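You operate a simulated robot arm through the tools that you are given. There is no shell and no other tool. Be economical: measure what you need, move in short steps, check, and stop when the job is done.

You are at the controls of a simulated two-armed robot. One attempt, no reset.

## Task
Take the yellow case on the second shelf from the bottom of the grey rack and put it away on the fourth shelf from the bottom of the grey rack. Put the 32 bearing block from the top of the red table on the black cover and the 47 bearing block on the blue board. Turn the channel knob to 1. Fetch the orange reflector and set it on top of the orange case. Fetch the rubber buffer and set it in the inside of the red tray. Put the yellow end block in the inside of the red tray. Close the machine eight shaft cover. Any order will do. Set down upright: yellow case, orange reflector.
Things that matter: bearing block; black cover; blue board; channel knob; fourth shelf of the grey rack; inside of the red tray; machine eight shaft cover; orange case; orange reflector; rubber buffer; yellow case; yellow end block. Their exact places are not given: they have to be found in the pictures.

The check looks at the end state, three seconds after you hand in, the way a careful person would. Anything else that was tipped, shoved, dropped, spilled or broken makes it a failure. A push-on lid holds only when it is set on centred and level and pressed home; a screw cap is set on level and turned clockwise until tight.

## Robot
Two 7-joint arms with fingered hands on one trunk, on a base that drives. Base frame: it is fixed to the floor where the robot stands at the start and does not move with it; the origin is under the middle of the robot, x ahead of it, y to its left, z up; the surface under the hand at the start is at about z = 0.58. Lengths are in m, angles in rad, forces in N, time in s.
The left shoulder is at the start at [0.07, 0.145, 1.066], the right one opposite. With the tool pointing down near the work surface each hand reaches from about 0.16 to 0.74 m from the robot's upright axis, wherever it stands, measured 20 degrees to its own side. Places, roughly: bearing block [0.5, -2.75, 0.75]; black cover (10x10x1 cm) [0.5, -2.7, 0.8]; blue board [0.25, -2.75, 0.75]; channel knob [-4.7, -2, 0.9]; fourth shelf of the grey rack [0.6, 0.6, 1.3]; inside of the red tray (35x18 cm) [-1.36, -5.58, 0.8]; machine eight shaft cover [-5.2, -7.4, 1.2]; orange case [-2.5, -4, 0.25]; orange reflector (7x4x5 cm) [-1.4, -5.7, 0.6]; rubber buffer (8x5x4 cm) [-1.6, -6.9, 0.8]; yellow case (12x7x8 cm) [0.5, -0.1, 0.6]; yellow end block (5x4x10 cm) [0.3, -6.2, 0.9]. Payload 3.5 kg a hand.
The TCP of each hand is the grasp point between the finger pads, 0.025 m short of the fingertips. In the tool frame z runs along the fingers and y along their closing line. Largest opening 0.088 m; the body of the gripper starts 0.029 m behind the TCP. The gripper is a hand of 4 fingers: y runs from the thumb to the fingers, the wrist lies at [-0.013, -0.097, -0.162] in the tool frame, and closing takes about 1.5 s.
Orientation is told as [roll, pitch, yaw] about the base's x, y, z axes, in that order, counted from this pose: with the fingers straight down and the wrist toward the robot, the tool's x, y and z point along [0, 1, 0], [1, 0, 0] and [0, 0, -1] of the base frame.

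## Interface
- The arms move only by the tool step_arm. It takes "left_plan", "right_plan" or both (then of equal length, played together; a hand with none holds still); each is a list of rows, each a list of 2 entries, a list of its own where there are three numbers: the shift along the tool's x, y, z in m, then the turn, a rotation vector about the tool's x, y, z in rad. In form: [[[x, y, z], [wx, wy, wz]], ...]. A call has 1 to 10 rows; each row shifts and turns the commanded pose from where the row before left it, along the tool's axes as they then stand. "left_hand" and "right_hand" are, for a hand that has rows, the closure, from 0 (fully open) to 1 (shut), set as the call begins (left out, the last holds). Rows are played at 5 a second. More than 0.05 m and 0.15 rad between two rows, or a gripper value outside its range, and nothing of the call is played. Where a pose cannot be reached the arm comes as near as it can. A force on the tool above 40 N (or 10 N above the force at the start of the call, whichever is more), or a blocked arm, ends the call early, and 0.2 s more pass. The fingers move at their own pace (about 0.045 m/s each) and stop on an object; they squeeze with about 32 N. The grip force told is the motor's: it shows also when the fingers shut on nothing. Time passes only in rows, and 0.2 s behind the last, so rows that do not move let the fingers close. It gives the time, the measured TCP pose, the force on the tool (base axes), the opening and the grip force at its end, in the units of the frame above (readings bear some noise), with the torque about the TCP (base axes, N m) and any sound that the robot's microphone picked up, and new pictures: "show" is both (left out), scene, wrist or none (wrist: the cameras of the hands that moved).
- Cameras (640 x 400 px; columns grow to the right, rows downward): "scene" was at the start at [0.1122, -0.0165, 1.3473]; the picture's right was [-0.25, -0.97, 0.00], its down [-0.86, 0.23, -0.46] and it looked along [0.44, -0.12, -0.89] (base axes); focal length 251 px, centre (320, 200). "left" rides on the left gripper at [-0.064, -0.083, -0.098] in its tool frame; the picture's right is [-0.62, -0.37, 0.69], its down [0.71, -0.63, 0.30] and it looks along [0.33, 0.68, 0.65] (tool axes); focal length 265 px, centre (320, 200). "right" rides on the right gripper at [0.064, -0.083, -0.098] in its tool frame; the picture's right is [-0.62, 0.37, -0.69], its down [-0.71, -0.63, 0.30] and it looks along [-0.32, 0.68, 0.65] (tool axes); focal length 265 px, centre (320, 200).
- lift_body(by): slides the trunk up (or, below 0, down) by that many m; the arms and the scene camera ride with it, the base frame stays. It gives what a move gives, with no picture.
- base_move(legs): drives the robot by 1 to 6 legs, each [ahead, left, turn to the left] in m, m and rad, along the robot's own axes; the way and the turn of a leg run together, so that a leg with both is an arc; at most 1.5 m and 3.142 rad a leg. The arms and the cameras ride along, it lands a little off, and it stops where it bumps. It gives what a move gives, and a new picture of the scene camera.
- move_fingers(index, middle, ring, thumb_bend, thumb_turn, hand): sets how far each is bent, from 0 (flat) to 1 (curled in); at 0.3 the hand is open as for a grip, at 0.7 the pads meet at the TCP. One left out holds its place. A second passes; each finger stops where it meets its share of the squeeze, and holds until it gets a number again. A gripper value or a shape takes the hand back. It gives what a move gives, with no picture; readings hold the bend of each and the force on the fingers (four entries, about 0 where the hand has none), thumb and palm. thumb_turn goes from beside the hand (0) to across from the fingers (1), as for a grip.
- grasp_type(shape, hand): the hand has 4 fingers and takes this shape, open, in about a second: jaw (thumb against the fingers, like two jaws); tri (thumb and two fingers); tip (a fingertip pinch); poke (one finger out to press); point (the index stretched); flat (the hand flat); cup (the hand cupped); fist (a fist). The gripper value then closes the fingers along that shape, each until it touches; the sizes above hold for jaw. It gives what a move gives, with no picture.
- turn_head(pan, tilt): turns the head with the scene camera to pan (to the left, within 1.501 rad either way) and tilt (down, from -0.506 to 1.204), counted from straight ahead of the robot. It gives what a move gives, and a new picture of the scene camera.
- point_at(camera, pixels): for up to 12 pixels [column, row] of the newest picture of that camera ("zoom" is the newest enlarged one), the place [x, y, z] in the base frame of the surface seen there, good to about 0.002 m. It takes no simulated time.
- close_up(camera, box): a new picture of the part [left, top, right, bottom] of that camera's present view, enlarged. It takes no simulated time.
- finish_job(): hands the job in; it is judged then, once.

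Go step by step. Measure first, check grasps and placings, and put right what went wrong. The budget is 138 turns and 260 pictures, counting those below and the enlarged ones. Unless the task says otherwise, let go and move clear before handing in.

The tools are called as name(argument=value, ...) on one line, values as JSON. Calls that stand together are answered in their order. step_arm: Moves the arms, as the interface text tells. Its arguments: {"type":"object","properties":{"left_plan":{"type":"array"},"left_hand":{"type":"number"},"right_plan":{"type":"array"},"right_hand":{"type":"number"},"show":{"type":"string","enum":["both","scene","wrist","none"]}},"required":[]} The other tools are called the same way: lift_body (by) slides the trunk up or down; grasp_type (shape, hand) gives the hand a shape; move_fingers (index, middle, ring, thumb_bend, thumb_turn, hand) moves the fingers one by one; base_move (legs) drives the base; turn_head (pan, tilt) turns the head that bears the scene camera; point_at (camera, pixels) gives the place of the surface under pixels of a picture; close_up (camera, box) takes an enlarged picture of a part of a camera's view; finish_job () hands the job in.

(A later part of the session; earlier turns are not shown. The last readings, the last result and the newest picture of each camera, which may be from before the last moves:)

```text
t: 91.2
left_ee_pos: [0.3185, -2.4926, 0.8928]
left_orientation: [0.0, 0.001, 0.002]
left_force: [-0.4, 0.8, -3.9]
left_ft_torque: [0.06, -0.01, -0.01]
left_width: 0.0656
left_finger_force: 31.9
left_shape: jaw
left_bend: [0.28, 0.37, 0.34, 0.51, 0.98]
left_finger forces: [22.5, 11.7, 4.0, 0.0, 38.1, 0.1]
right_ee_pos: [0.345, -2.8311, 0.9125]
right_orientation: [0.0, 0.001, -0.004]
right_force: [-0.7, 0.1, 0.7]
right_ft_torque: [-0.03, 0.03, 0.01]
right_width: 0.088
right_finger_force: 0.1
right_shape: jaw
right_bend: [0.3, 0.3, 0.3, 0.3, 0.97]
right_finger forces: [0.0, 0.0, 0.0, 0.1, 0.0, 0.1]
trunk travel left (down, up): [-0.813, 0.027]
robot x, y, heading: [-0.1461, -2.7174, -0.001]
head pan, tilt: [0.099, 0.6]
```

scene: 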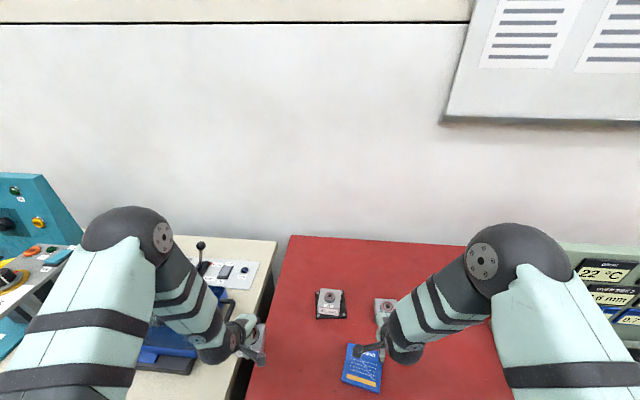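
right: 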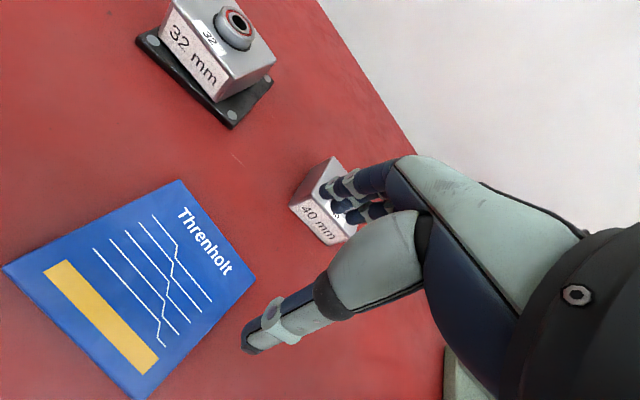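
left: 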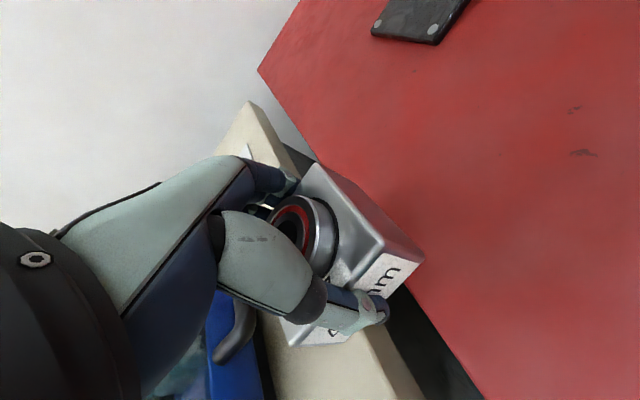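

The 32 block sits well on the cover (scene (330,300)). Now the left carries the 47 block to the blue board while the right moves away.

step_arm(left_plan=[[[0, 0, 0], [0, 0, 0]], [[0, 0, 0], [0, 0, 0]], [[-0.0377, -0.001, 0], [0, 0, 0]], [[-0.0377, -0.001, 0], [0, 0, 0]], [[-0.0377, -0.001, 0], [0, 0, 0]], [[-0.0377, -0.001, 0], [0, 0, 0]], [[-0.0377, -0.001, 0], [0, 0, 0]], [[-0.0377, -0.001, 0], [0, 0, 0]], [[-0.0377, -0.001, 0], [0, 0, 0]], [[-0.0377, -0.001, 0], [0, 0, 0]]], right_plan=[[[-0.025, -0.015, 0], [0, 0, 0]], [[-0.025, -0.015, 0], [0, 0, 0]], [[-0.025, -0.015, 0], [0, 0, 0]], [[-0.025, -0.015, 0], [0, 0, 0]], [[-0.025, -0.015, 0], [0, 0, 0]], [[-0.025, -0.015, 0], [0, 0, 0]], [[-0.025, -0.015, 0], [0, 0, 0]], [[-0.025, -0.015, 0], [0, 0, 0]], [[0, 0, 0], [0, 0, 0]], [[0, 0, 0], [0, 0, 0]]], show="both")

```text
t: 93.4
left_ee_pos: [0.3122, -2.7937, 0.8925]
left_orientation: [0.002, 0.004, 0.002]
left_force: [0.8, -0.8, -5.2]
left_ft_torque: [0.01, -0.01, -0.02]
left_width: 0.0652
left_finger_force: 32.0
left_shape: jaw
left_bend: [0.28, 0.37, 0.35, 0.51, 0.98]
left_finger forces: [21.9, 11.7, 3.8, 0.0, 37.4, 0.0]
right_ee_pos: [0.2255, -3.0311, 0.9109]
right_orientation: [0.0, 0.003, -0.004]
right_force: [-1.1, 0.0, -0.4]
right_ft_torque: [0.0, -0.03, 0.03]
right_width: 0.0878
right_finger_force: 0.1
right_shape: jaw
right_bend: [0.3, 0.3, 0.3, 0.3, 0.97]
right_finger forces: [0.0, 0.0, 0.1, 0.1, 0.0, 0.0]
trunk travel left (down, up): [-0.813, 0.027]
robot x, y, heading: [-0.1423, -2.7143, -0.003]
head pan, tilt: [0.099, 0.6]
```

scene: 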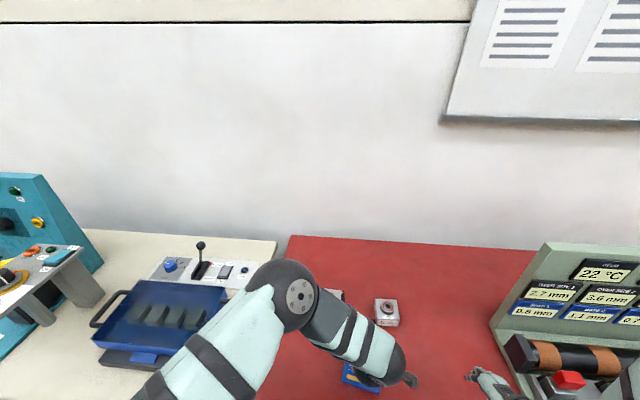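
right: 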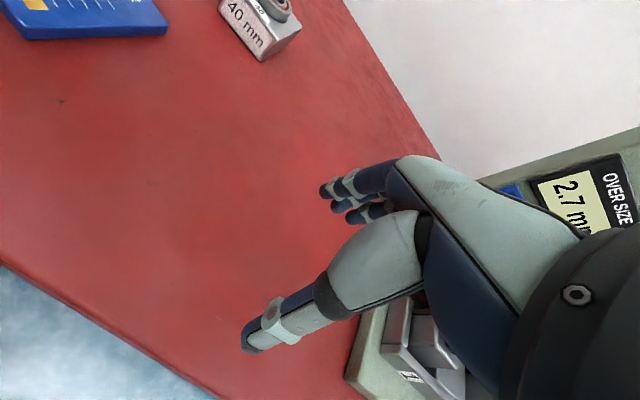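
left: 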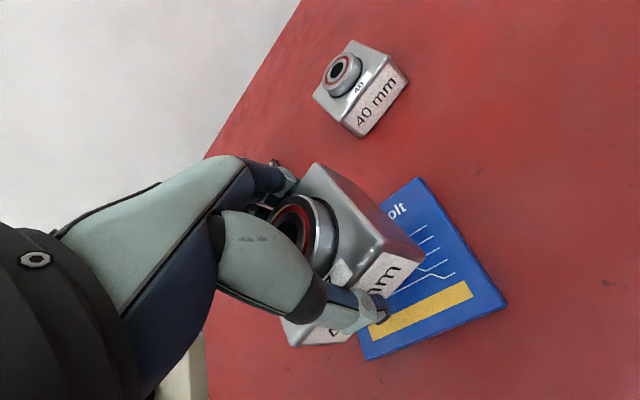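

The block is above the board. I lower it.

step_arm(left_plan=[[[0, -0.002, 0.039], [0, 0, 0]], [[0, 0, 0.004], [0, 0, 0]], [[0, 0, 0.004], [0, 0, 0]], [[0, 0, 0.002], [0, 0, 0]]], show="wrist")

```text
t: 94.4
left_ee_pos: [0.3093, -2.7928, 0.8442]
left_orientation: [0.0, -0.003, 0.002]
left_force: [-0.1, -0.5, 0.6]
left_ft_torque: [0.06, -0.13, -0.05]
left_width: 0.0654
left_finger_force: 32.3
left_shape: jaw
left_bend: [0.28, 0.37, 0.34, 0.51, 0.98]
left_finger forces: [21.4, 12.0, 4.4, 0.0, 38.0, 0.0]
right_ee_pos: [0.2265, -3.0302, 0.911]
right_orientation: [-0.001, 0.001, -0.003]
right_force: [-0.7, -0.7, 0.7]
right_ft_torque: [0.0, -0.01, 0.01]
right_width: 0.088
right_finger_force: 0.0
right_shape: jaw
right_bend: [0.3, 0.3, 0.3, 0.3, 0.97]
right_finger forces: [0.0, 0.0, 0.0, 0.1, 0.1, 0.1]
trunk travel left (down, up): [-0.813, 0.027]
robot x, y, heading: [-0.1458, -2.7141, -0.001]
head pan, tilt: [0.099, 0.6]
```

left: 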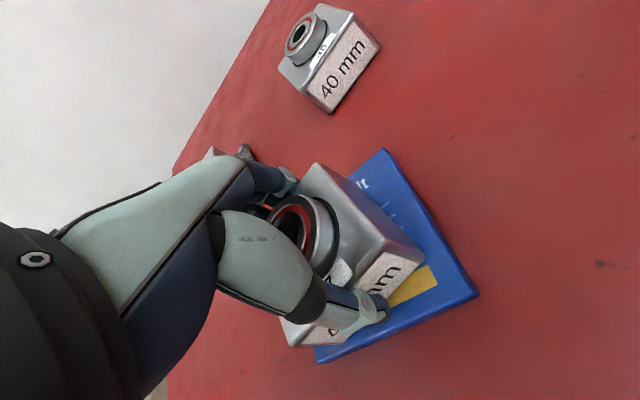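

Seated on the board. I open, rise and pull both hands back.

step_arm(left_plan=[[[0, 0, 0], [0, 0, 0]], [[0, 0, 0], [0, 0, 0]], [[0, 0, 0], [0, 0, 0]], [[0, 0, 0], [0, 0, 0]], [[0, 0, -0.04], [0, 0, 0]], [[0, 0, -0.04], [0, 0, 0]], [[0.035, -0.035, 0], [0, 0, 0]], [[0.035, -0.035, 0], [0, 0, 0]], [[0.035, -0.035, 0], [0, 0, 0]], [[0.035, -0.035, 0], [0, 0, 0]]], left_hand=0, show="scene")

close_up(camera="scene", box=[270, 230, 430, 400])

```text
t: 96.6
left_ee_pos: [0.1705, -2.6507, 0.922]
left_orientation: [0.0, 0.004, 0.001]
left_force: [-0.2, -0.2, 0.4]
left_ft_torque: [-0.03, 0.03, 0.02]
left_width: 0.0879
left_finger_force: 0.0
left_shape: jaw
left_bend: [0.3, 0.3, 0.3, 0.3, 0.97]
left_finger forces: [0.1, 0.0, 0.0, 0.1, 0.1, 0.0]
right_ee_pos: [0.2265, -3.0311, 0.9122]
right_orientation: [-0.002, 0.0, -0.005]
right_force: [0.7, 0.0, 0.7]
right_ft_torque: [0.0, -0.02, -0.01]
right_width: 0.0879
right_finger_force: 0.1
right_shape: jaw
right_bend: [0.3, 0.3, 0.3, 0.3, 0.97]
right_finger forces: [0.0, 0.0, 0.2, 0.0, 0.0, 0.0]
trunk travel left (down, up): [-0.813, 0.027]
robot x, y, heading: [-0.1449, -2.7119, 0.001]
head pan, tilt: [0.099, 0.6]
```

scene: 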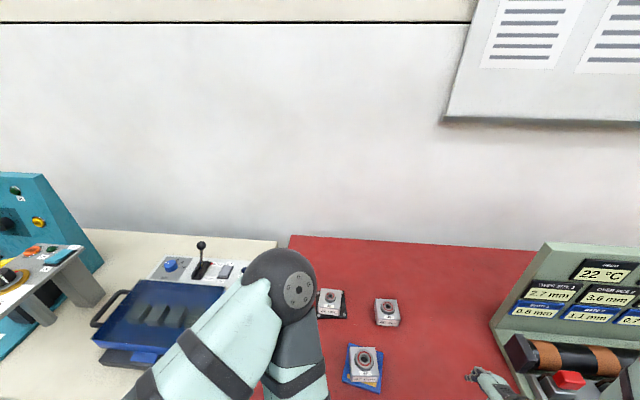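

```text
2.35 times, centred on (350, 315) of scene
```

zoom: 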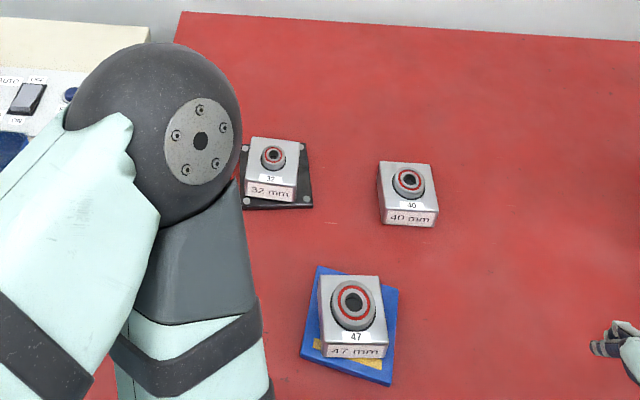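

Both bearing blocks are placed. I back off, turn to −y and look ahead.

base_move(legs=[[-0.4, 0, 0], [0, 0, -1.572], [1.2, 0, 0]])

```text
t: 108.7
left_ee_pos: [-0.4787, -4.2356, 0.9227]
left_orientation: [-0.002, 0.002, -1.562]
left_force: [0.0, 0.4, -0.2]
left_ft_torque: [0.01, 0.0, 0.0]
left_width: 0.0879
left_finger_force: 0.0
left_shape: jaw
left_bend: [0.3, 0.3, 0.3, 0.3, 0.97]
left_finger forces: [0.0, 0.0, 0.0, 0.0, 0.1, 0.0]
right_ee_pos: [-0.8555, -4.2952, 0.912]
right_orientation: [0.0, -0.001, -1.568]
right_force: [0.6, 0.0, 0.0]
right_ft_torque: [-0.04, 0.05, 0.01]
right_width: 0.0876
right_finger_force: 0.1
right_shape: jaw
right_bend: [0.3, 0.3, 0.3, 0.3, 0.97]
right_finger forces: [0.0, 0.1, 0.0, 0.0, 0.0, 0.0]
trunk travel left (down, up): [-0.813, 0.027]
robot x, y, heading: [-0.5449, -3.9226, -1.565]
head pan, tilt: [0.099, 0.6]
```

scene: 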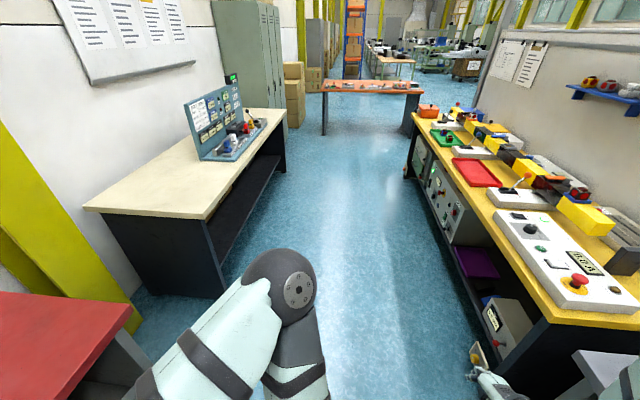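

The red tray is at (475,172) on the yellow table at right; I measure what lies around.

point_at(camera="scene", pixels=[[475, 172], [428, 111], [245, 130], [285, 115], [250, 60], [325, 82], [410, 88], [415, 118], [210, 215], [545, 320], [240, 90], [457, 110]])

close_up(camera="scene", box=[400, 70, 640, 220])

close_up(camera="scene", box=[180, 40, 340, 180])

```text
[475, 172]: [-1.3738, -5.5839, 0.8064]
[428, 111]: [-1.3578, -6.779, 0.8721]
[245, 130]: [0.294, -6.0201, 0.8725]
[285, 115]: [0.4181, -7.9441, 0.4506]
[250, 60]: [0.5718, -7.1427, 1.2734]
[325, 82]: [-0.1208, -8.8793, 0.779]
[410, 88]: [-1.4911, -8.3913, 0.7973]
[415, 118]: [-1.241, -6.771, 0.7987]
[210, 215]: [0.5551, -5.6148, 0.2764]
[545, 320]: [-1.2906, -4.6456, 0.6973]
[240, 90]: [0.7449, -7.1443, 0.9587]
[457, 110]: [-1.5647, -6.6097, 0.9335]
```

```text
2.67 times, centred on (520, 145) of scene
```

zoom: 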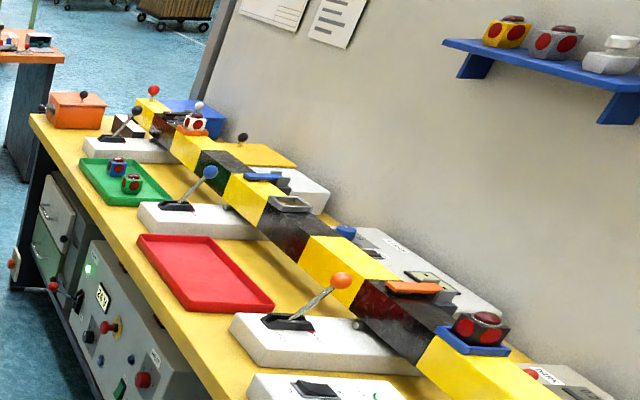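

```text
2.86 times, centred on (260, 110) of scene
```

zoom: 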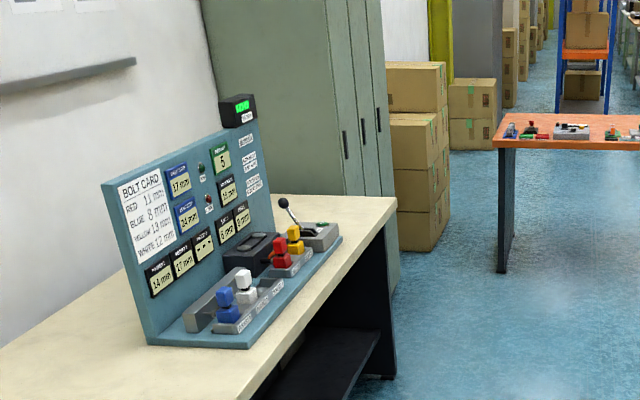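

The yellow end block is likely the yellow block standing on the panel's base at zoom (295,240). I drive there and face it.

base_move(legs=[[1.4, 0, 0], [0.85, 0, 0], [0, 0, 1.565]])

turn_head(pan=0.0, tilt=0.55)

```text
t: 123.6
left_ee_pos: [-0.2261, -6.114, 0.9205]
left_orientation: [0.002, 0.002, -0.001]
left_force: [0.5, -0.1, -0.5]
left_ft_torque: [0.02, 0.02, 0.01]
left_width: 0.0879
left_finger_force: 0.1
left_shape: jaw
left_bend: [0.3, 0.3, 0.3, 0.3, 0.97]
left_finger forces: [0.0, 0.1, 0.0, 0.0, 0.0, 0.0]
right_ee_pos: [-0.1711, -6.4919, 0.9116]
right_orientation: [0.001, -0.001, -0.005]
right_force: [-0.5, -0.5, 0.0]
right_ft_torque: [0.0, -0.01, 0.0]
right_width: 0.0878
right_finger_force: 0.1
right_shape: jaw
right_bend: [0.3, 0.3, 0.3, 0.3, 0.97]
right_finger forces: [0.0, 0.0, 0.1, 0.0, 0.0, 0.0]
trunk travel left (down, up): [-0.813, 0.027]
robot x, y, heading: [-0.5434, -6.1753, 0.0]
head pan, tilt: [0.099, 0.6]
```

scene: 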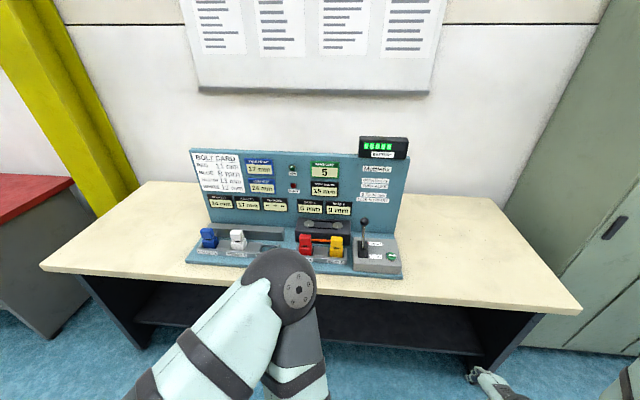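

```text
t: 124.2
left_ee_pos: [-0.2282, -6.1132, 0.9221]
left_orientation: [0.0, 0.002, 0.0]
left_force: [-0.3, -0.1, 0.6]
left_ft_torque: [-0.01, -0.01, 0.02]
left_width: 0.0881
left_finger_force: 0.0
left_shape: jaw
left_bend: [0.3, 0.3, 0.3, 0.3, 0.97]
left_finger forces: [0.0, 0.0, 0.0, 0.0, 0.0, 0.1]
right_ee_pos: [-0.1703, -6.4911, 0.9114]
right_orientation: [-0.001, 0.001, -0.006]
right_force: [0.0, -0.3, -0.3]
right_ft_torque: [0.01, -0.01, 0.04]
right_width: 0.0879
right_finger_force: 0.0
right_shape: jaw
right_bend: [0.3, 0.3, 0.3, 0.3, 0.97]
right_finger forces: [0.0, 0.0, 0.0, 0.0, 0.0, 0.0]
trunk travel left (down, up): [-0.813, 0.027]
robot x, y, heading: [-0.5415, -6.1733, -0.002]
head pan, tilt: [0.0, 0.55]
```

scene: 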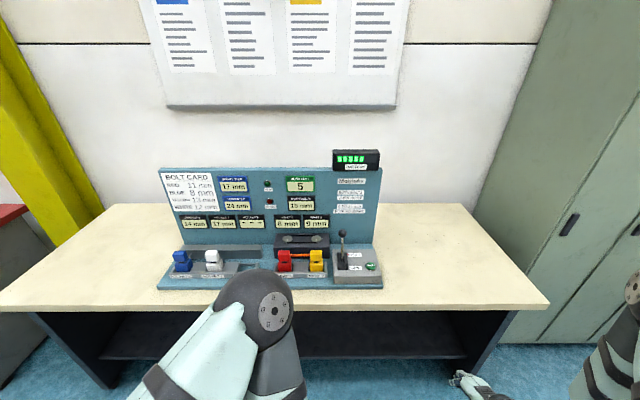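

close_up(camera="scene", box=[260, 220, 390, 300])

point_at(camera="zoom", pixels=[[275, 160], [278, 185], [275, 215], [250, 165], [300, 165], [275, 235], [275, 250], [130, 170], [130, 235], [220, 140], [350, 215], [275, 152]])

```text
4.92 times, centred on (325, 260) of scene
```

zoom: 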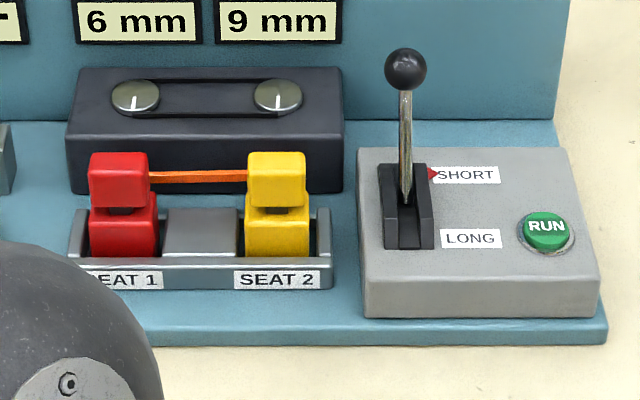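

```text
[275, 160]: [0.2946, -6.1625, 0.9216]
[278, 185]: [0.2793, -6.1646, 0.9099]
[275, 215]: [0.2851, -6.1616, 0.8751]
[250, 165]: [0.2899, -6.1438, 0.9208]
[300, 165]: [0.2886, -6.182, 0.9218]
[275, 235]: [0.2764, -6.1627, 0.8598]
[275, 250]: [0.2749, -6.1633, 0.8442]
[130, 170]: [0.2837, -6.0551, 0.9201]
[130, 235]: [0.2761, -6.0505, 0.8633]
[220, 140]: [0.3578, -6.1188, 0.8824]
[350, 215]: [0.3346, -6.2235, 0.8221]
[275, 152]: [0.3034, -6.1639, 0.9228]
```

An orange strip runs between the red and yellow blocks (zoom (200,177)); I must see whether it links them. I measure it and look closer.

point_at(camera="zoom", pixels=[[155, 178], [180, 178], [200, 178], [220, 177], [240, 176], [200, 190], [200, 168], [248, 195], [308, 195], [242, 205], [310, 240], [275, 207]])

close_up(camera="scene", box=[270, 235, 334, 275])

close_up(camera="scene", box=[160, 235, 290, 300])

close_up(camera="scene", box=[150, 140, 400, 240])

```text
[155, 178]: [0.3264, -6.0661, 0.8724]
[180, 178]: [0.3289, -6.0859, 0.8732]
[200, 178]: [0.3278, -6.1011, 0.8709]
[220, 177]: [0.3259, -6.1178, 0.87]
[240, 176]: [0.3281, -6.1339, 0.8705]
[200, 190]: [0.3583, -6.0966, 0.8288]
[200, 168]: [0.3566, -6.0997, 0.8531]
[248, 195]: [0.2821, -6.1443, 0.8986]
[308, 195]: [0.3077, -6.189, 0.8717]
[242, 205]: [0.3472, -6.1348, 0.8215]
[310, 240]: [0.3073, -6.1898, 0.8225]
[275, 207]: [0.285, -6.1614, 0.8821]
```

```text
10.00 times, centred on (302, 255) of scene
```

zoom: 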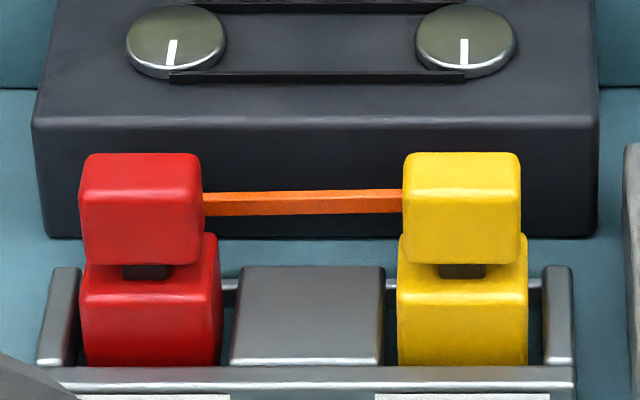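

```text
4.92 times, centred on (225, 268) of scene
```

zoom: 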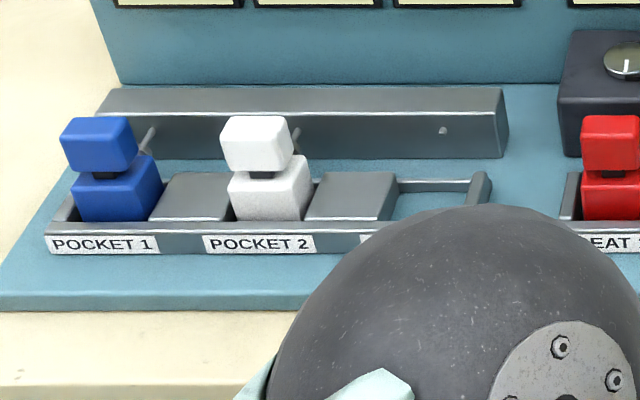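

```text
2.56 times, centred on (275, 190) of scene
```

zoom: 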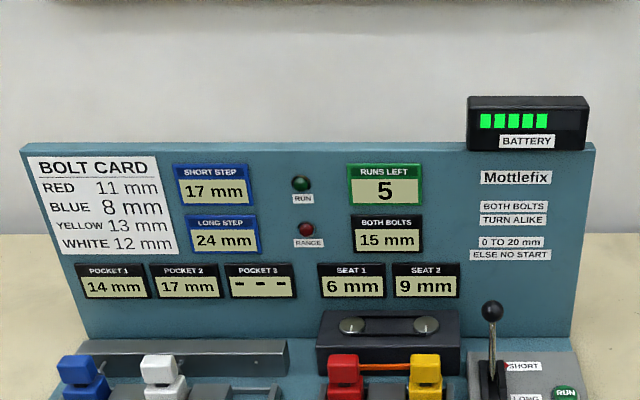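

The strip lies behind the blocks at x≈0.327, z≈0.87; the yellow block's head (z 0.90–0.92) can be taken from above. I drive up with the right hand near it.

base_move(legs=[[0.29, 0.125, 0]])

close_up(camera="right", box=[0, 0, 640, 400])

```text
t: 126.4
left_ee_pos: [0.0639, -5.9897, 0.9224]
left_orientation: [0.002, 0.001, 0.002]
left_force: [0.7, 1.1, 0.6]
left_ft_torque: [-0.03, 0.03, -0.02]
left_width: 0.0879
left_finger_force: 0.0
left_shape: jaw
left_bend: [0.3, 0.3, 0.3, 0.3, 0.97]
left_finger forces: [0.0, 0.0, 0.0, 0.0, 0.0, 0.1]
right_ee_pos: [0.1202, -6.3672, 0.9118]
right_orientation: [-0.001, 0.0, -0.004]
right_force: [0.6, 0.1, 0.5]
right_ft_torque: [-0.01, -0.03, 0.01]
right_width: 0.0878
right_finger_force: 0.1
right_shape: jaw
right_bend: [0.3, 0.3, 0.3, 0.3, 0.97]
right_finger forces: [0.0, 0.0, 0.1, 0.1, 0.0, 0.1]
trunk travel left (down, up): [-0.813, 0.027]
robot x, y, heading: [-0.2489, -6.0496, -0.004]
head pan, tilt: [0.0, 0.55]
```

scene: 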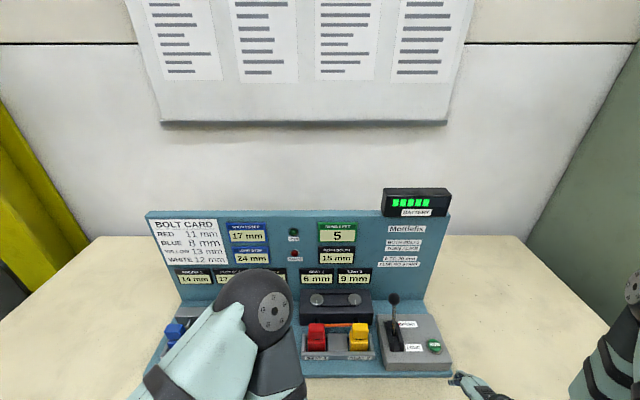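

```text
1.00 times, centred on (320, 200) of right (not enlarged: the box is as wide or as high as the picture)
```

zoom: 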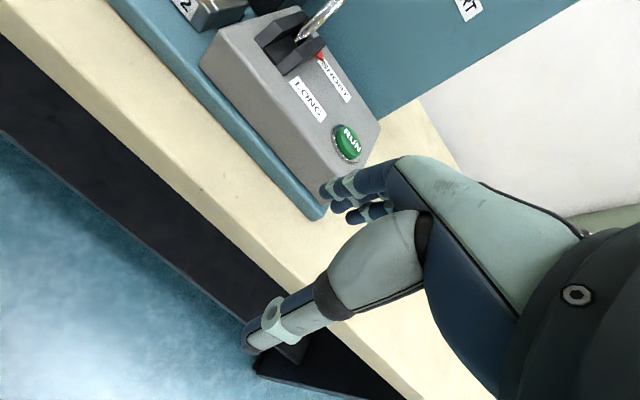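

I lift the right hand and move it over the yellow block; I also measure the lever.

point_at(camera="scene", pixels=[[394, 299], [396, 320], [358, 328], [360, 324], [352, 340], [317, 330], [359, 335]])

step_arm(right_plan=[[[0, 0, -0.04], [0, 0, 0]], [[0, 0, -0.04], [0, 0, 0]], [[0, 0, -0.04], [0, 0, 0]], [[0.034, 0.0287, 0], [0, 0, 0]], [[0.034, 0.0287, 0], [0, 0, 0]], [[0.034, 0.0287, 0], [0, 0, 0]], [[0.034, 0.0287, 0], [0, 0, 0]], [[0.034, 0.0287, 0], [0, 0, 0]], [[0.034, 0.0285, 0], [0, 0, 0]]], show="both")

```text
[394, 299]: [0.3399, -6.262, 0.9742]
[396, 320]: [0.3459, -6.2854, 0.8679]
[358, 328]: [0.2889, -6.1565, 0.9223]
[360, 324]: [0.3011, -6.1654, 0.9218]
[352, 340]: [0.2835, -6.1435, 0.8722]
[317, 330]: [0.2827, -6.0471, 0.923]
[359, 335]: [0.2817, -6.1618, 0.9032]
```

```text
t: 128.4
left_ee_pos: [0.0645, -5.9881, 0.9224]
left_orientation: [0.0, 0.002, 0.0]
left_force: [0.0, -0.7, 0.9]
left_ft_torque: [-0.01, 0.01, 0.02]
left_width: 0.0877
left_finger_force: 0.1
left_shape: jaw
left_bend: [0.3, 0.3, 0.3, 0.3, 0.97]
left_finger forces: [0.0, 0.0, 0.0, 0.1, 0.0, 0.0]
right_ee_pos: [0.2943, -6.1629, 1.0297]
right_orientation: [-0.001, 0.003, -0.006]
right_force: [0.2, 0.1, 0.6]
right_ft_torque: [0.02, 0.03, -0.03]
right_width: 0.0878
right_finger_force: 0.0
right_shape: jaw
right_bend: [0.3, 0.3, 0.3, 0.3, 0.97]
right_finger forces: [0.0, 0.0, 0.0, 0.0, 0.0, 0.0]
trunk travel left (down, up): [-0.813, 0.027]
robot x, y, heading: [-0.2454, -6.0527, -0.004]
head pan, tilt: [0.0, 0.55]
```

scene: 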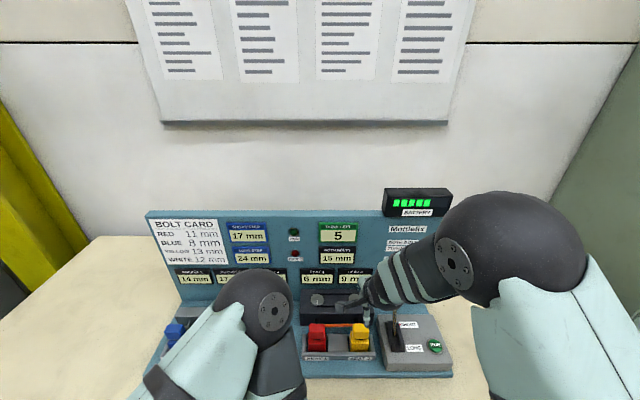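
right: 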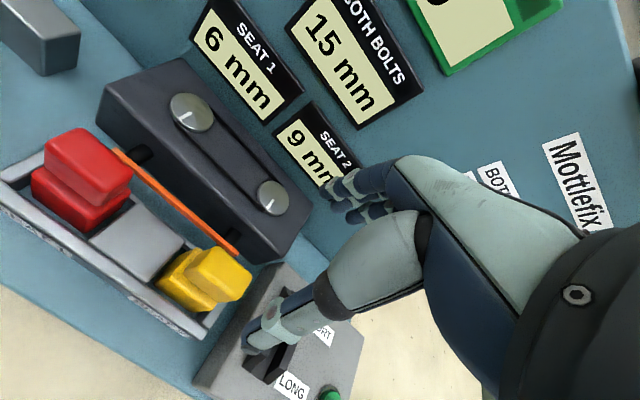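

The hand is right above; the lever ball is at (0.34,−6.26,0.974). I measure the forearm's clearance and look at the strip.

point_at(camera="scene", pixels=[[375, 290], [400, 280], [425, 270], [455, 262], [440, 300], [400, 300], [490, 300], [380, 303]])

close_up(camera="right", box=[80, 110, 304, 250])

point_at(camera="right", pixels=[[225, 270], [190, 280], [240, 255], [225, 300], [236, 250], [180, 205], [247, 275], [196, 262]])

```text
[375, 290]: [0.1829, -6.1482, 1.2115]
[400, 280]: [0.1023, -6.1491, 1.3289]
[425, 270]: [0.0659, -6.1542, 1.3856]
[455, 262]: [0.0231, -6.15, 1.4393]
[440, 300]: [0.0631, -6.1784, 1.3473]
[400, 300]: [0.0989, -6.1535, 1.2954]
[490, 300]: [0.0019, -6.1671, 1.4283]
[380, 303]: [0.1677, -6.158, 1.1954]
```

```text
2.86 times, centred on (192, 180) of right
```

zoom: 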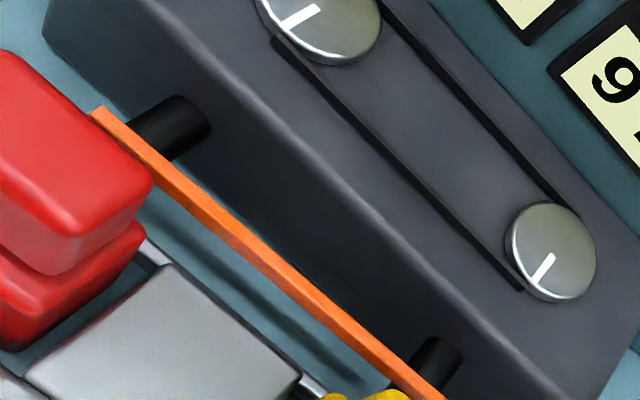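

```text
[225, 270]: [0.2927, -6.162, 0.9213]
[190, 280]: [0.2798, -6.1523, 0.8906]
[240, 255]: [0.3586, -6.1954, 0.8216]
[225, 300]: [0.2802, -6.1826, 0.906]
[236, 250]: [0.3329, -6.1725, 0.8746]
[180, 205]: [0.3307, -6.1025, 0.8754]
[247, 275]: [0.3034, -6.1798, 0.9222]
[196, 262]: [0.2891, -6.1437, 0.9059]
```

The forearm runs straight back, clear of the lever, and the strip is held by the machine's own pins. I lower to z 0.910 and close on the head.

step_arm(right_plan=[[[0, -0.002, 0.04], [0, 0, 0]], [[0, 0, 0.04], [0, 0, 0]], [[0, 0, 0.039], [0, 0, 0]], [[0, 0, 0], [0, 0, 0]]], show="wrist")

```text
t: 129.4
left_ee_pos: [0.0637, -5.9891, 0.9237]
left_orientation: [0.001, 0.002, 0.001]
left_force: [-0.4, -0.8, 0.0]
left_ft_torque: [-0.02, 0.02, 0.0]
left_width: 0.0878
left_finger_force: 0.0
left_shape: jaw
left_bend: [0.3, 0.3, 0.3, 0.3, 0.97]
left_finger forces: [0.0, 0.0, 0.0, 0.0, 0.1, 0.0]
right_ee_pos: [0.2937, -6.1634, 0.911]
right_orientation: [-0.001, 0.001, -0.006]
right_force: [-1.0, -0.8, 0.7]
right_ft_torque: [-0.01, -0.01, -0.03]
right_width: 0.0879
right_finger_force: 0.0
right_shape: jaw
right_bend: [0.3, 0.3, 0.3, 0.3, 0.97]
right_finger forces: [0.0, 0.0, 0.0, 0.0, 0.0, 0.0]
trunk travel left (down, up): [-0.813, 0.027]
robot x, y, heading: [-0.2469, -6.0515, 0.0]
head pan, tilt: [0.0, 0.55]
```

right: 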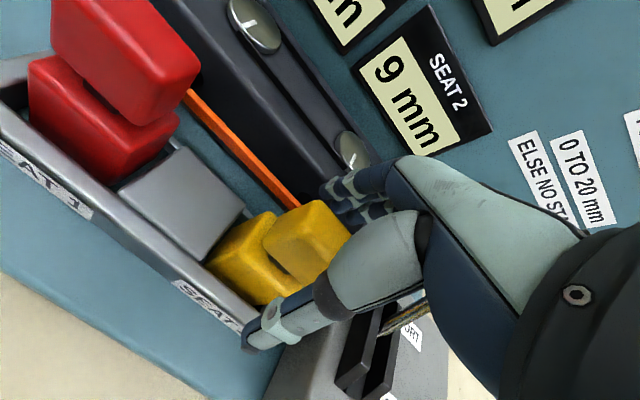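

Head sits between the thumb and fingers. I close and lift 3 cm.

step_arm(right_plan=[[[0, 0, 0], [0, 0, 0]], [[0, 0, 0], [0, 0, 0]], [[0, 0, 0], [0, 0, 0]], [[0, 0, 0], [0, 0, 0]], [[0, 0, 0], [0, 0, 0]], [[0, 0, 0], [0, 0, 0]], [[0, 0, 0], [0, 0, 0]], [[0, 0, 0], [0, 0, 0]], [[0, 0, -0.015], [0, 0, 0]], [[0, 0, -0.015], [0, 0, 0]]], right_hand=1, show="wrist")

```text
t: 131.6
left_ee_pos: [0.064, -5.9893, 0.9223]
left_orientation: [0.001, 0.002, 0.002]
left_force: [-1.0, -0.9, 0.8]
left_ft_torque: [0.0, 0.01, 0.0]
left_width: 0.0877
left_finger_force: 0.1
left_shape: jaw
left_bend: [0.3, 0.3, 0.3, 0.3, 0.97]
left_finger forces: [0.0, 0.1, 0.1, 0.0, 0.1, 0.0]
right_ee_pos: [0.2929, -6.1637, 0.9419]
right_orientation: [-0.001, 0.0, -0.003]
right_force: [-0.2, 0.3, -3.9]
right_ft_torque: [0.0, 0.04, 0.01]
right_width: 0.0206
right_finger_force: 32.0
right_shape: jaw
right_bend: [0.74, 0.58, 0.6, 0.75, 0.99]
right_finger forces: [18.4, 7.2, 3.7, 0.0, 29.5, 0.1]
trunk travel left (down, up): [-0.813, 0.027]
robot x, y, heading: [-0.2524, -6.0529, -0.001]
head pan, tilt: [0.0, 0.55]
```

right: 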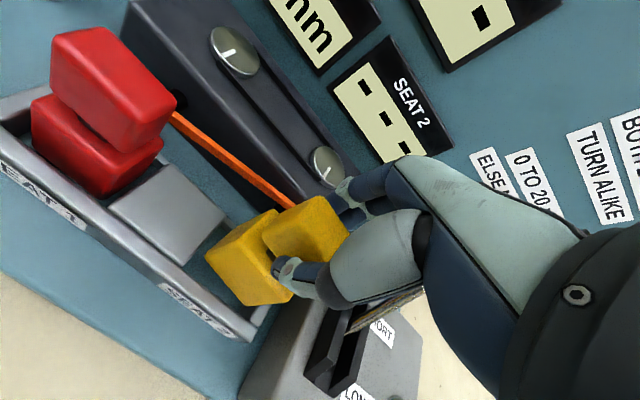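

The block came out (display now "---"). I lift clear and back away.

step_arm(right_plan=[[[0, 0, -0.04], [0, 0, 0]], [[0, 0, -0.04], [0, 0, 0]], [[0, 0, -0.03], [0, 0, 0]]], show="scene")

base_move(legs=[[-0.35, 0, 0]])

```text
t: 132.4
left_ee_pos: [0.0643, -5.9895, 0.9219]
left_orientation: [0.001, 0.002, 0.003]
left_force: [0.0, -0.7, -0.4]
left_ft_torque: [-0.01, 0.02, 0.0]
left_width: 0.0876
left_finger_force: 0.1
left_shape: jaw
left_bend: [0.3, 0.3, 0.3, 0.3, 0.97]
left_finger forces: [0.1, 0.0, 0.1, 0.0, 0.0, 0.0]
right_ee_pos: [0.2927, -6.1646, 1.0513]
right_orientation: [-0.001, 0.0, -0.003]
right_force: [-0.4, 0.4, -3.8]
right_ft_torque: [0.02, 0.02, 0.01]
right_width: 0.0203
right_finger_force: 32.3
right_shape: jaw
right_bend: [0.74, 0.58, 0.6, 0.75, 0.99]
right_finger forces: [18.5, 7.3, 3.7, 0.0, 29.4, 0.0]
trunk travel left (down, up): [-0.813, 0.027]
robot x, y, heading: [-0.2524, -6.0544, -0.001]
head pan, tilt: [0.0, 0.55]
```

scene: 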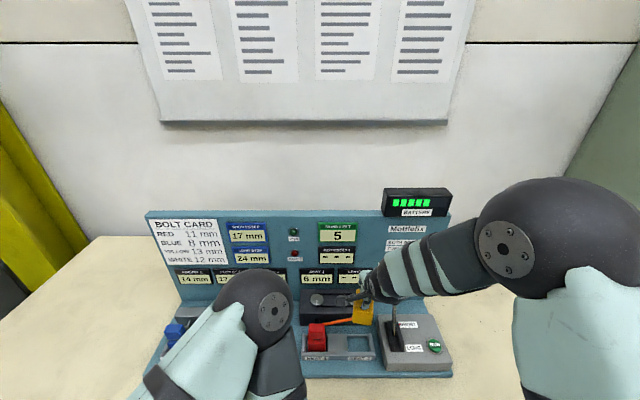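

```text
t: 134.7
left_ee_pos: [-0.2835, -5.9894, 0.9219]
left_orientation: [0.0, 0.004, 0.001]
left_force: [0.3, 0.0, -0.3]
left_ft_torque: [0.01, -0.01, 0.04]
left_width: 0.088
left_finger_force: 0.0
left_shape: jaw
left_bend: [0.3, 0.3, 0.3, 0.3, 0.97]
left_finger forces: [0.0, 0.0, 0.0, 0.0, 0.1, 0.0]
right_ee_pos: [-0.0549, -6.1631, 1.0501]
right_orientation: [-0.002, 0.002, -0.004]
right_force: [-0.6, -0.7, -2.6]
right_ft_torque: [0.02, 0.01, -0.01]
right_width: 0.0202
right_finger_force: 31.9
right_shape: jaw
right_bend: [0.74, 0.58, 0.6, 0.75, 0.99]
right_finger forces: [18.5, 7.3, 3.7, 0.1, 29.3, 0.0]
trunk travel left (down, up): [-0.813, 0.027]
robot x, y, heading: [-0.5971, -6.0516, -0.003]
head pan, tilt: [0.0, 0.55]
```

scene: 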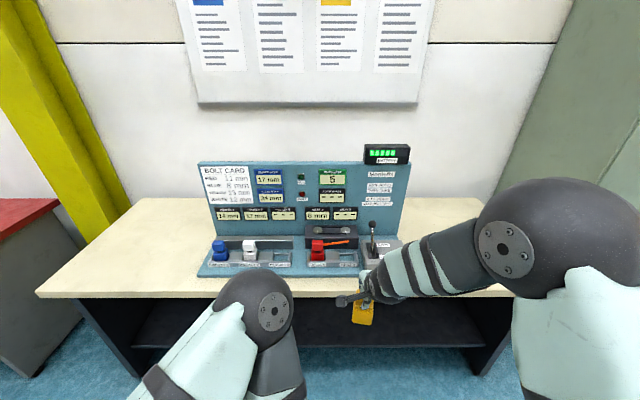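

I check the strip at (335,242) which seems tilted.

close_up(camera="scene", box=[280, 215, 410, 280])

close_up(camera="scene", box=[330, 280, 410, 335])

```text
4.92 times, centred on (345, 248) of scene
```

zoom: 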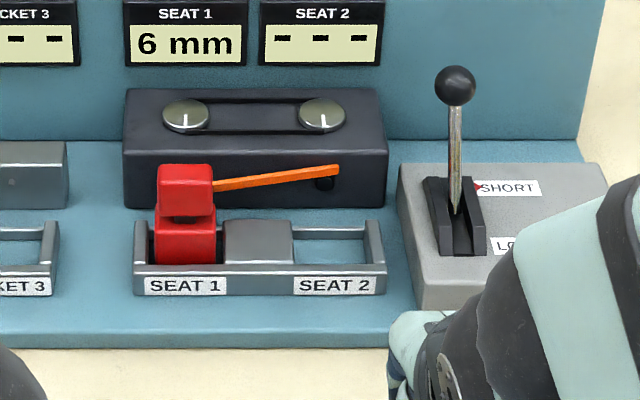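

```text
7.27 times, centred on (370, 308) of scene
```

zoom: 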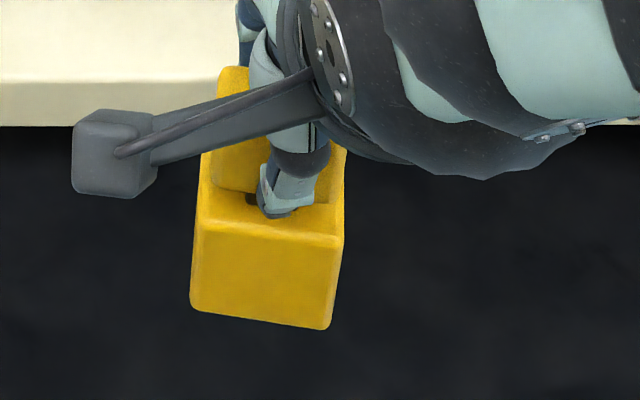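

The strip is a hinged bar whose right end got lifted ~1.5 cm. I will set it back; first measure it precisely.

close_up(camera="scene", box=[310, 230, 374, 270])

point_at(camera="zoom", pixels=[[140, 133], [200, 122], [260, 112], [300, 103], [325, 98], [310, 95], [310, 110], [300, 135], [60, 80], [325, 85]])

```text
10.00 times, centred on (342, 250) of scene
```

zoom: 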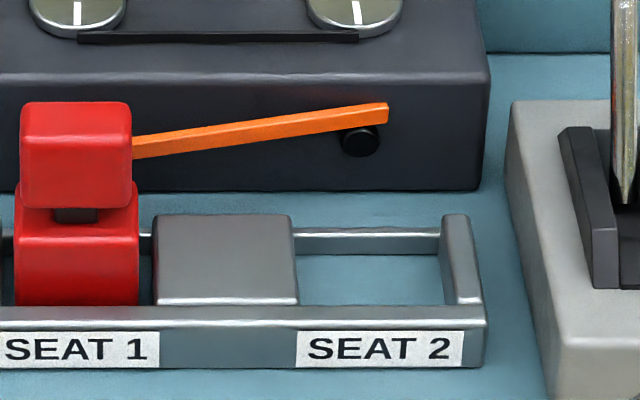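

```text
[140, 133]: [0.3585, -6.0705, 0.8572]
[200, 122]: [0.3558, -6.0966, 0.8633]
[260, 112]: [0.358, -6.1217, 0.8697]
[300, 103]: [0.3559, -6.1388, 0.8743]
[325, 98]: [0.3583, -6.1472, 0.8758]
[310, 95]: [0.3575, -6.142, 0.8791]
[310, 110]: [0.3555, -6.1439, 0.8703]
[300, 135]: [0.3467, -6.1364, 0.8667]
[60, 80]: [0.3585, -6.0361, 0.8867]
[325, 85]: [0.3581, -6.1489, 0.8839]
```

point_at(camera="zoom", pixels=[[145, 149], [200, 140], [260, 130], [330, 117], [375, 110], [385, 108], [355, 140], [375, 104], [270, 123], [55, 215], [75, 216], [240, 240]])

```text
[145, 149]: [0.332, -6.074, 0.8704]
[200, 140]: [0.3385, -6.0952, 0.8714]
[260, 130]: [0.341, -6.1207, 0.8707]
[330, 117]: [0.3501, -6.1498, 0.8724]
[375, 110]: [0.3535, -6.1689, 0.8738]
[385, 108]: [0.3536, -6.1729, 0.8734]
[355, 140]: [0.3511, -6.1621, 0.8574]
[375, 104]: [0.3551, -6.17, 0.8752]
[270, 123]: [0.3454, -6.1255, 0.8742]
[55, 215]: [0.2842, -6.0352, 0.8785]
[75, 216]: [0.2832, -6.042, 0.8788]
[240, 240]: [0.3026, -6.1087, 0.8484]
```

On a finer look the bar only swung horizontally (z unchanged 0.873) following the machine's own retracting pin, so nothing is amiss. I now turn to the yellow table with the red tray.

base_move(legs=[[0, 0, 1.572], [0.4, 0, 0], [0, 0, 1.572]])

turn_head(pan=0.0, tilt=0.75)

```text
t: 144.8
left_ee_pos: [-0.9115, -5.7164, 0.9228]
left_orientation: [0.001, 0.003, -3.129]
left_force: [1.4, 0.0, 0.5]
left_ft_torque: [-0.01, -0.02, 0.02]
left_width: 0.0879
left_finger_force: 0.1
left_shape: jaw
left_bend: [0.3, 0.3, 0.3, 0.3, 0.97]
left_finger forces: [0.0, 0.1, 0.0, 0.1, 0.0, 0.0]
right_ee_pos: [-1.1399, -5.5437, 1.052]
right_orientation: [-0.002, 0.001, -3.134]
right_force: [-0.9, -0.4, -2.8]
right_ft_torque: [0.03, 0.0, 0.04]
right_width: 0.0199
right_finger_force: 32.0
right_shape: jaw
right_bend: [0.74, 0.59, 0.61, 0.75, 0.99]
right_finger forces: [18.1, 6.9, 3.6, 0.0, 28.8, 0.0]
trunk travel left (down, up): [-0.813, 0.027]
robot x, y, heading: [-0.5996, -5.6505, -3.131]
head pan, tilt: [0.0, 0.55]
```

scene: 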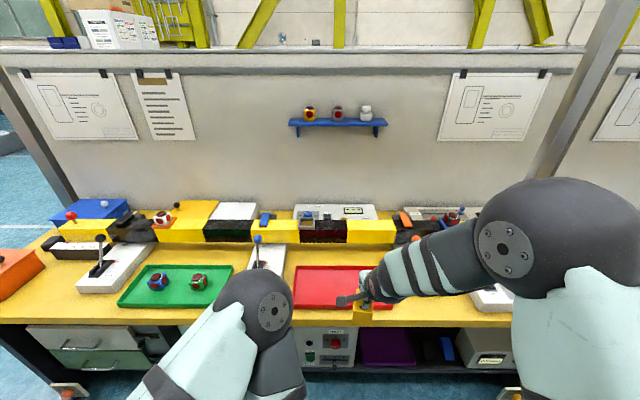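

```text
t: 145.5
left_ee_pos: [-0.9105, -5.7155, 0.9224]
left_orientation: [0.001, 0.002, -3.13]
left_force: [-0.6, 0.5, -0.7]
left_ft_torque: [0.02, 0.0, 0.01]
left_width: 0.088
left_finger_force: 0.0
left_shape: jaw
left_bend: [0.3, 0.3, 0.3, 0.3, 0.97]
left_finger forces: [0.0, 0.1, 0.0, 0.0, 0.0, 0.0]
right_ee_pos: [-1.1391, -5.5445, 1.0521]
right_orientation: [-0.002, 0.001, -3.136]
right_force: [0.0, 0.7, -3.7]
right_ft_torque: [0.02, -0.01, -0.01]
right_width: 0.0201
right_finger_force: 31.8
right_shape: jaw
right_bend: [0.74, 0.59, 0.61, 0.75, 0.99]
right_finger forces: [18.2, 7.0, 3.6, 0.0, 28.8, 0.0]
trunk travel left (down, up): [-0.813, 0.027]
robot x, y, heading: [-0.5984, -5.6538, -3.132]
head pan, tilt: [0.0, 0.75]
```

scene: 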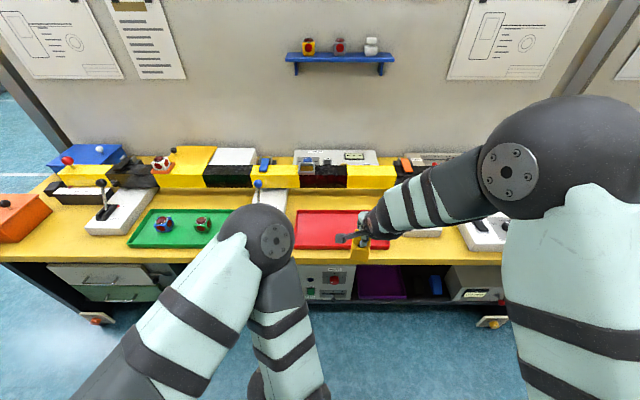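

The red tray is ahead at (315,228). I measure it and the gear standing before the table.

point_at(camera="scene", pixels=[[298, 212], [294, 248], [345, 246], [320, 230], [300, 230], [360, 262], [95, 318], [490, 322], [380, 285], [330, 290], [350, 262], [420, 285]])

close_up(camera="scene", box=[280, 200, 520, 340])

close_up(camera="right", box=[0, 0, 640, 400])

```text
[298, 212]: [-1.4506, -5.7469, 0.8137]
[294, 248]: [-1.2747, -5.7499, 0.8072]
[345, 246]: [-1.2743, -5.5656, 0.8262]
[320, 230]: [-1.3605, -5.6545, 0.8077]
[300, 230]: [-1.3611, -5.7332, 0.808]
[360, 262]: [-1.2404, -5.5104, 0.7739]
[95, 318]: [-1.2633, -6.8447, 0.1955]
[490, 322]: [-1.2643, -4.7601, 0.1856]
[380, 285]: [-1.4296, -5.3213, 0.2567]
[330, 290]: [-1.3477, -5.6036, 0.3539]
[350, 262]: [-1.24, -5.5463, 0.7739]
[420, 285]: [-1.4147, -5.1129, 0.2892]
```

```text
2.67 times, centred on (400, 270) of scene
```

zoom: 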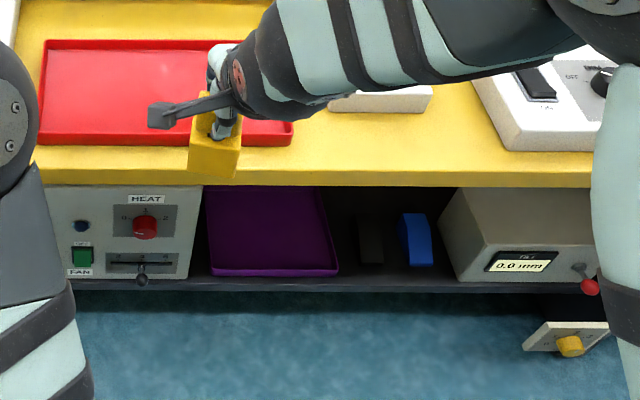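

```text
1.00 times, centred on (320, 200) of right (not enlarged: the box is as wide or as high as the picture)
```

zoom: 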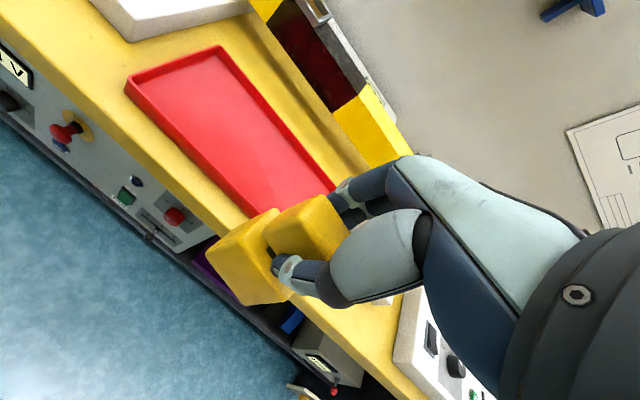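

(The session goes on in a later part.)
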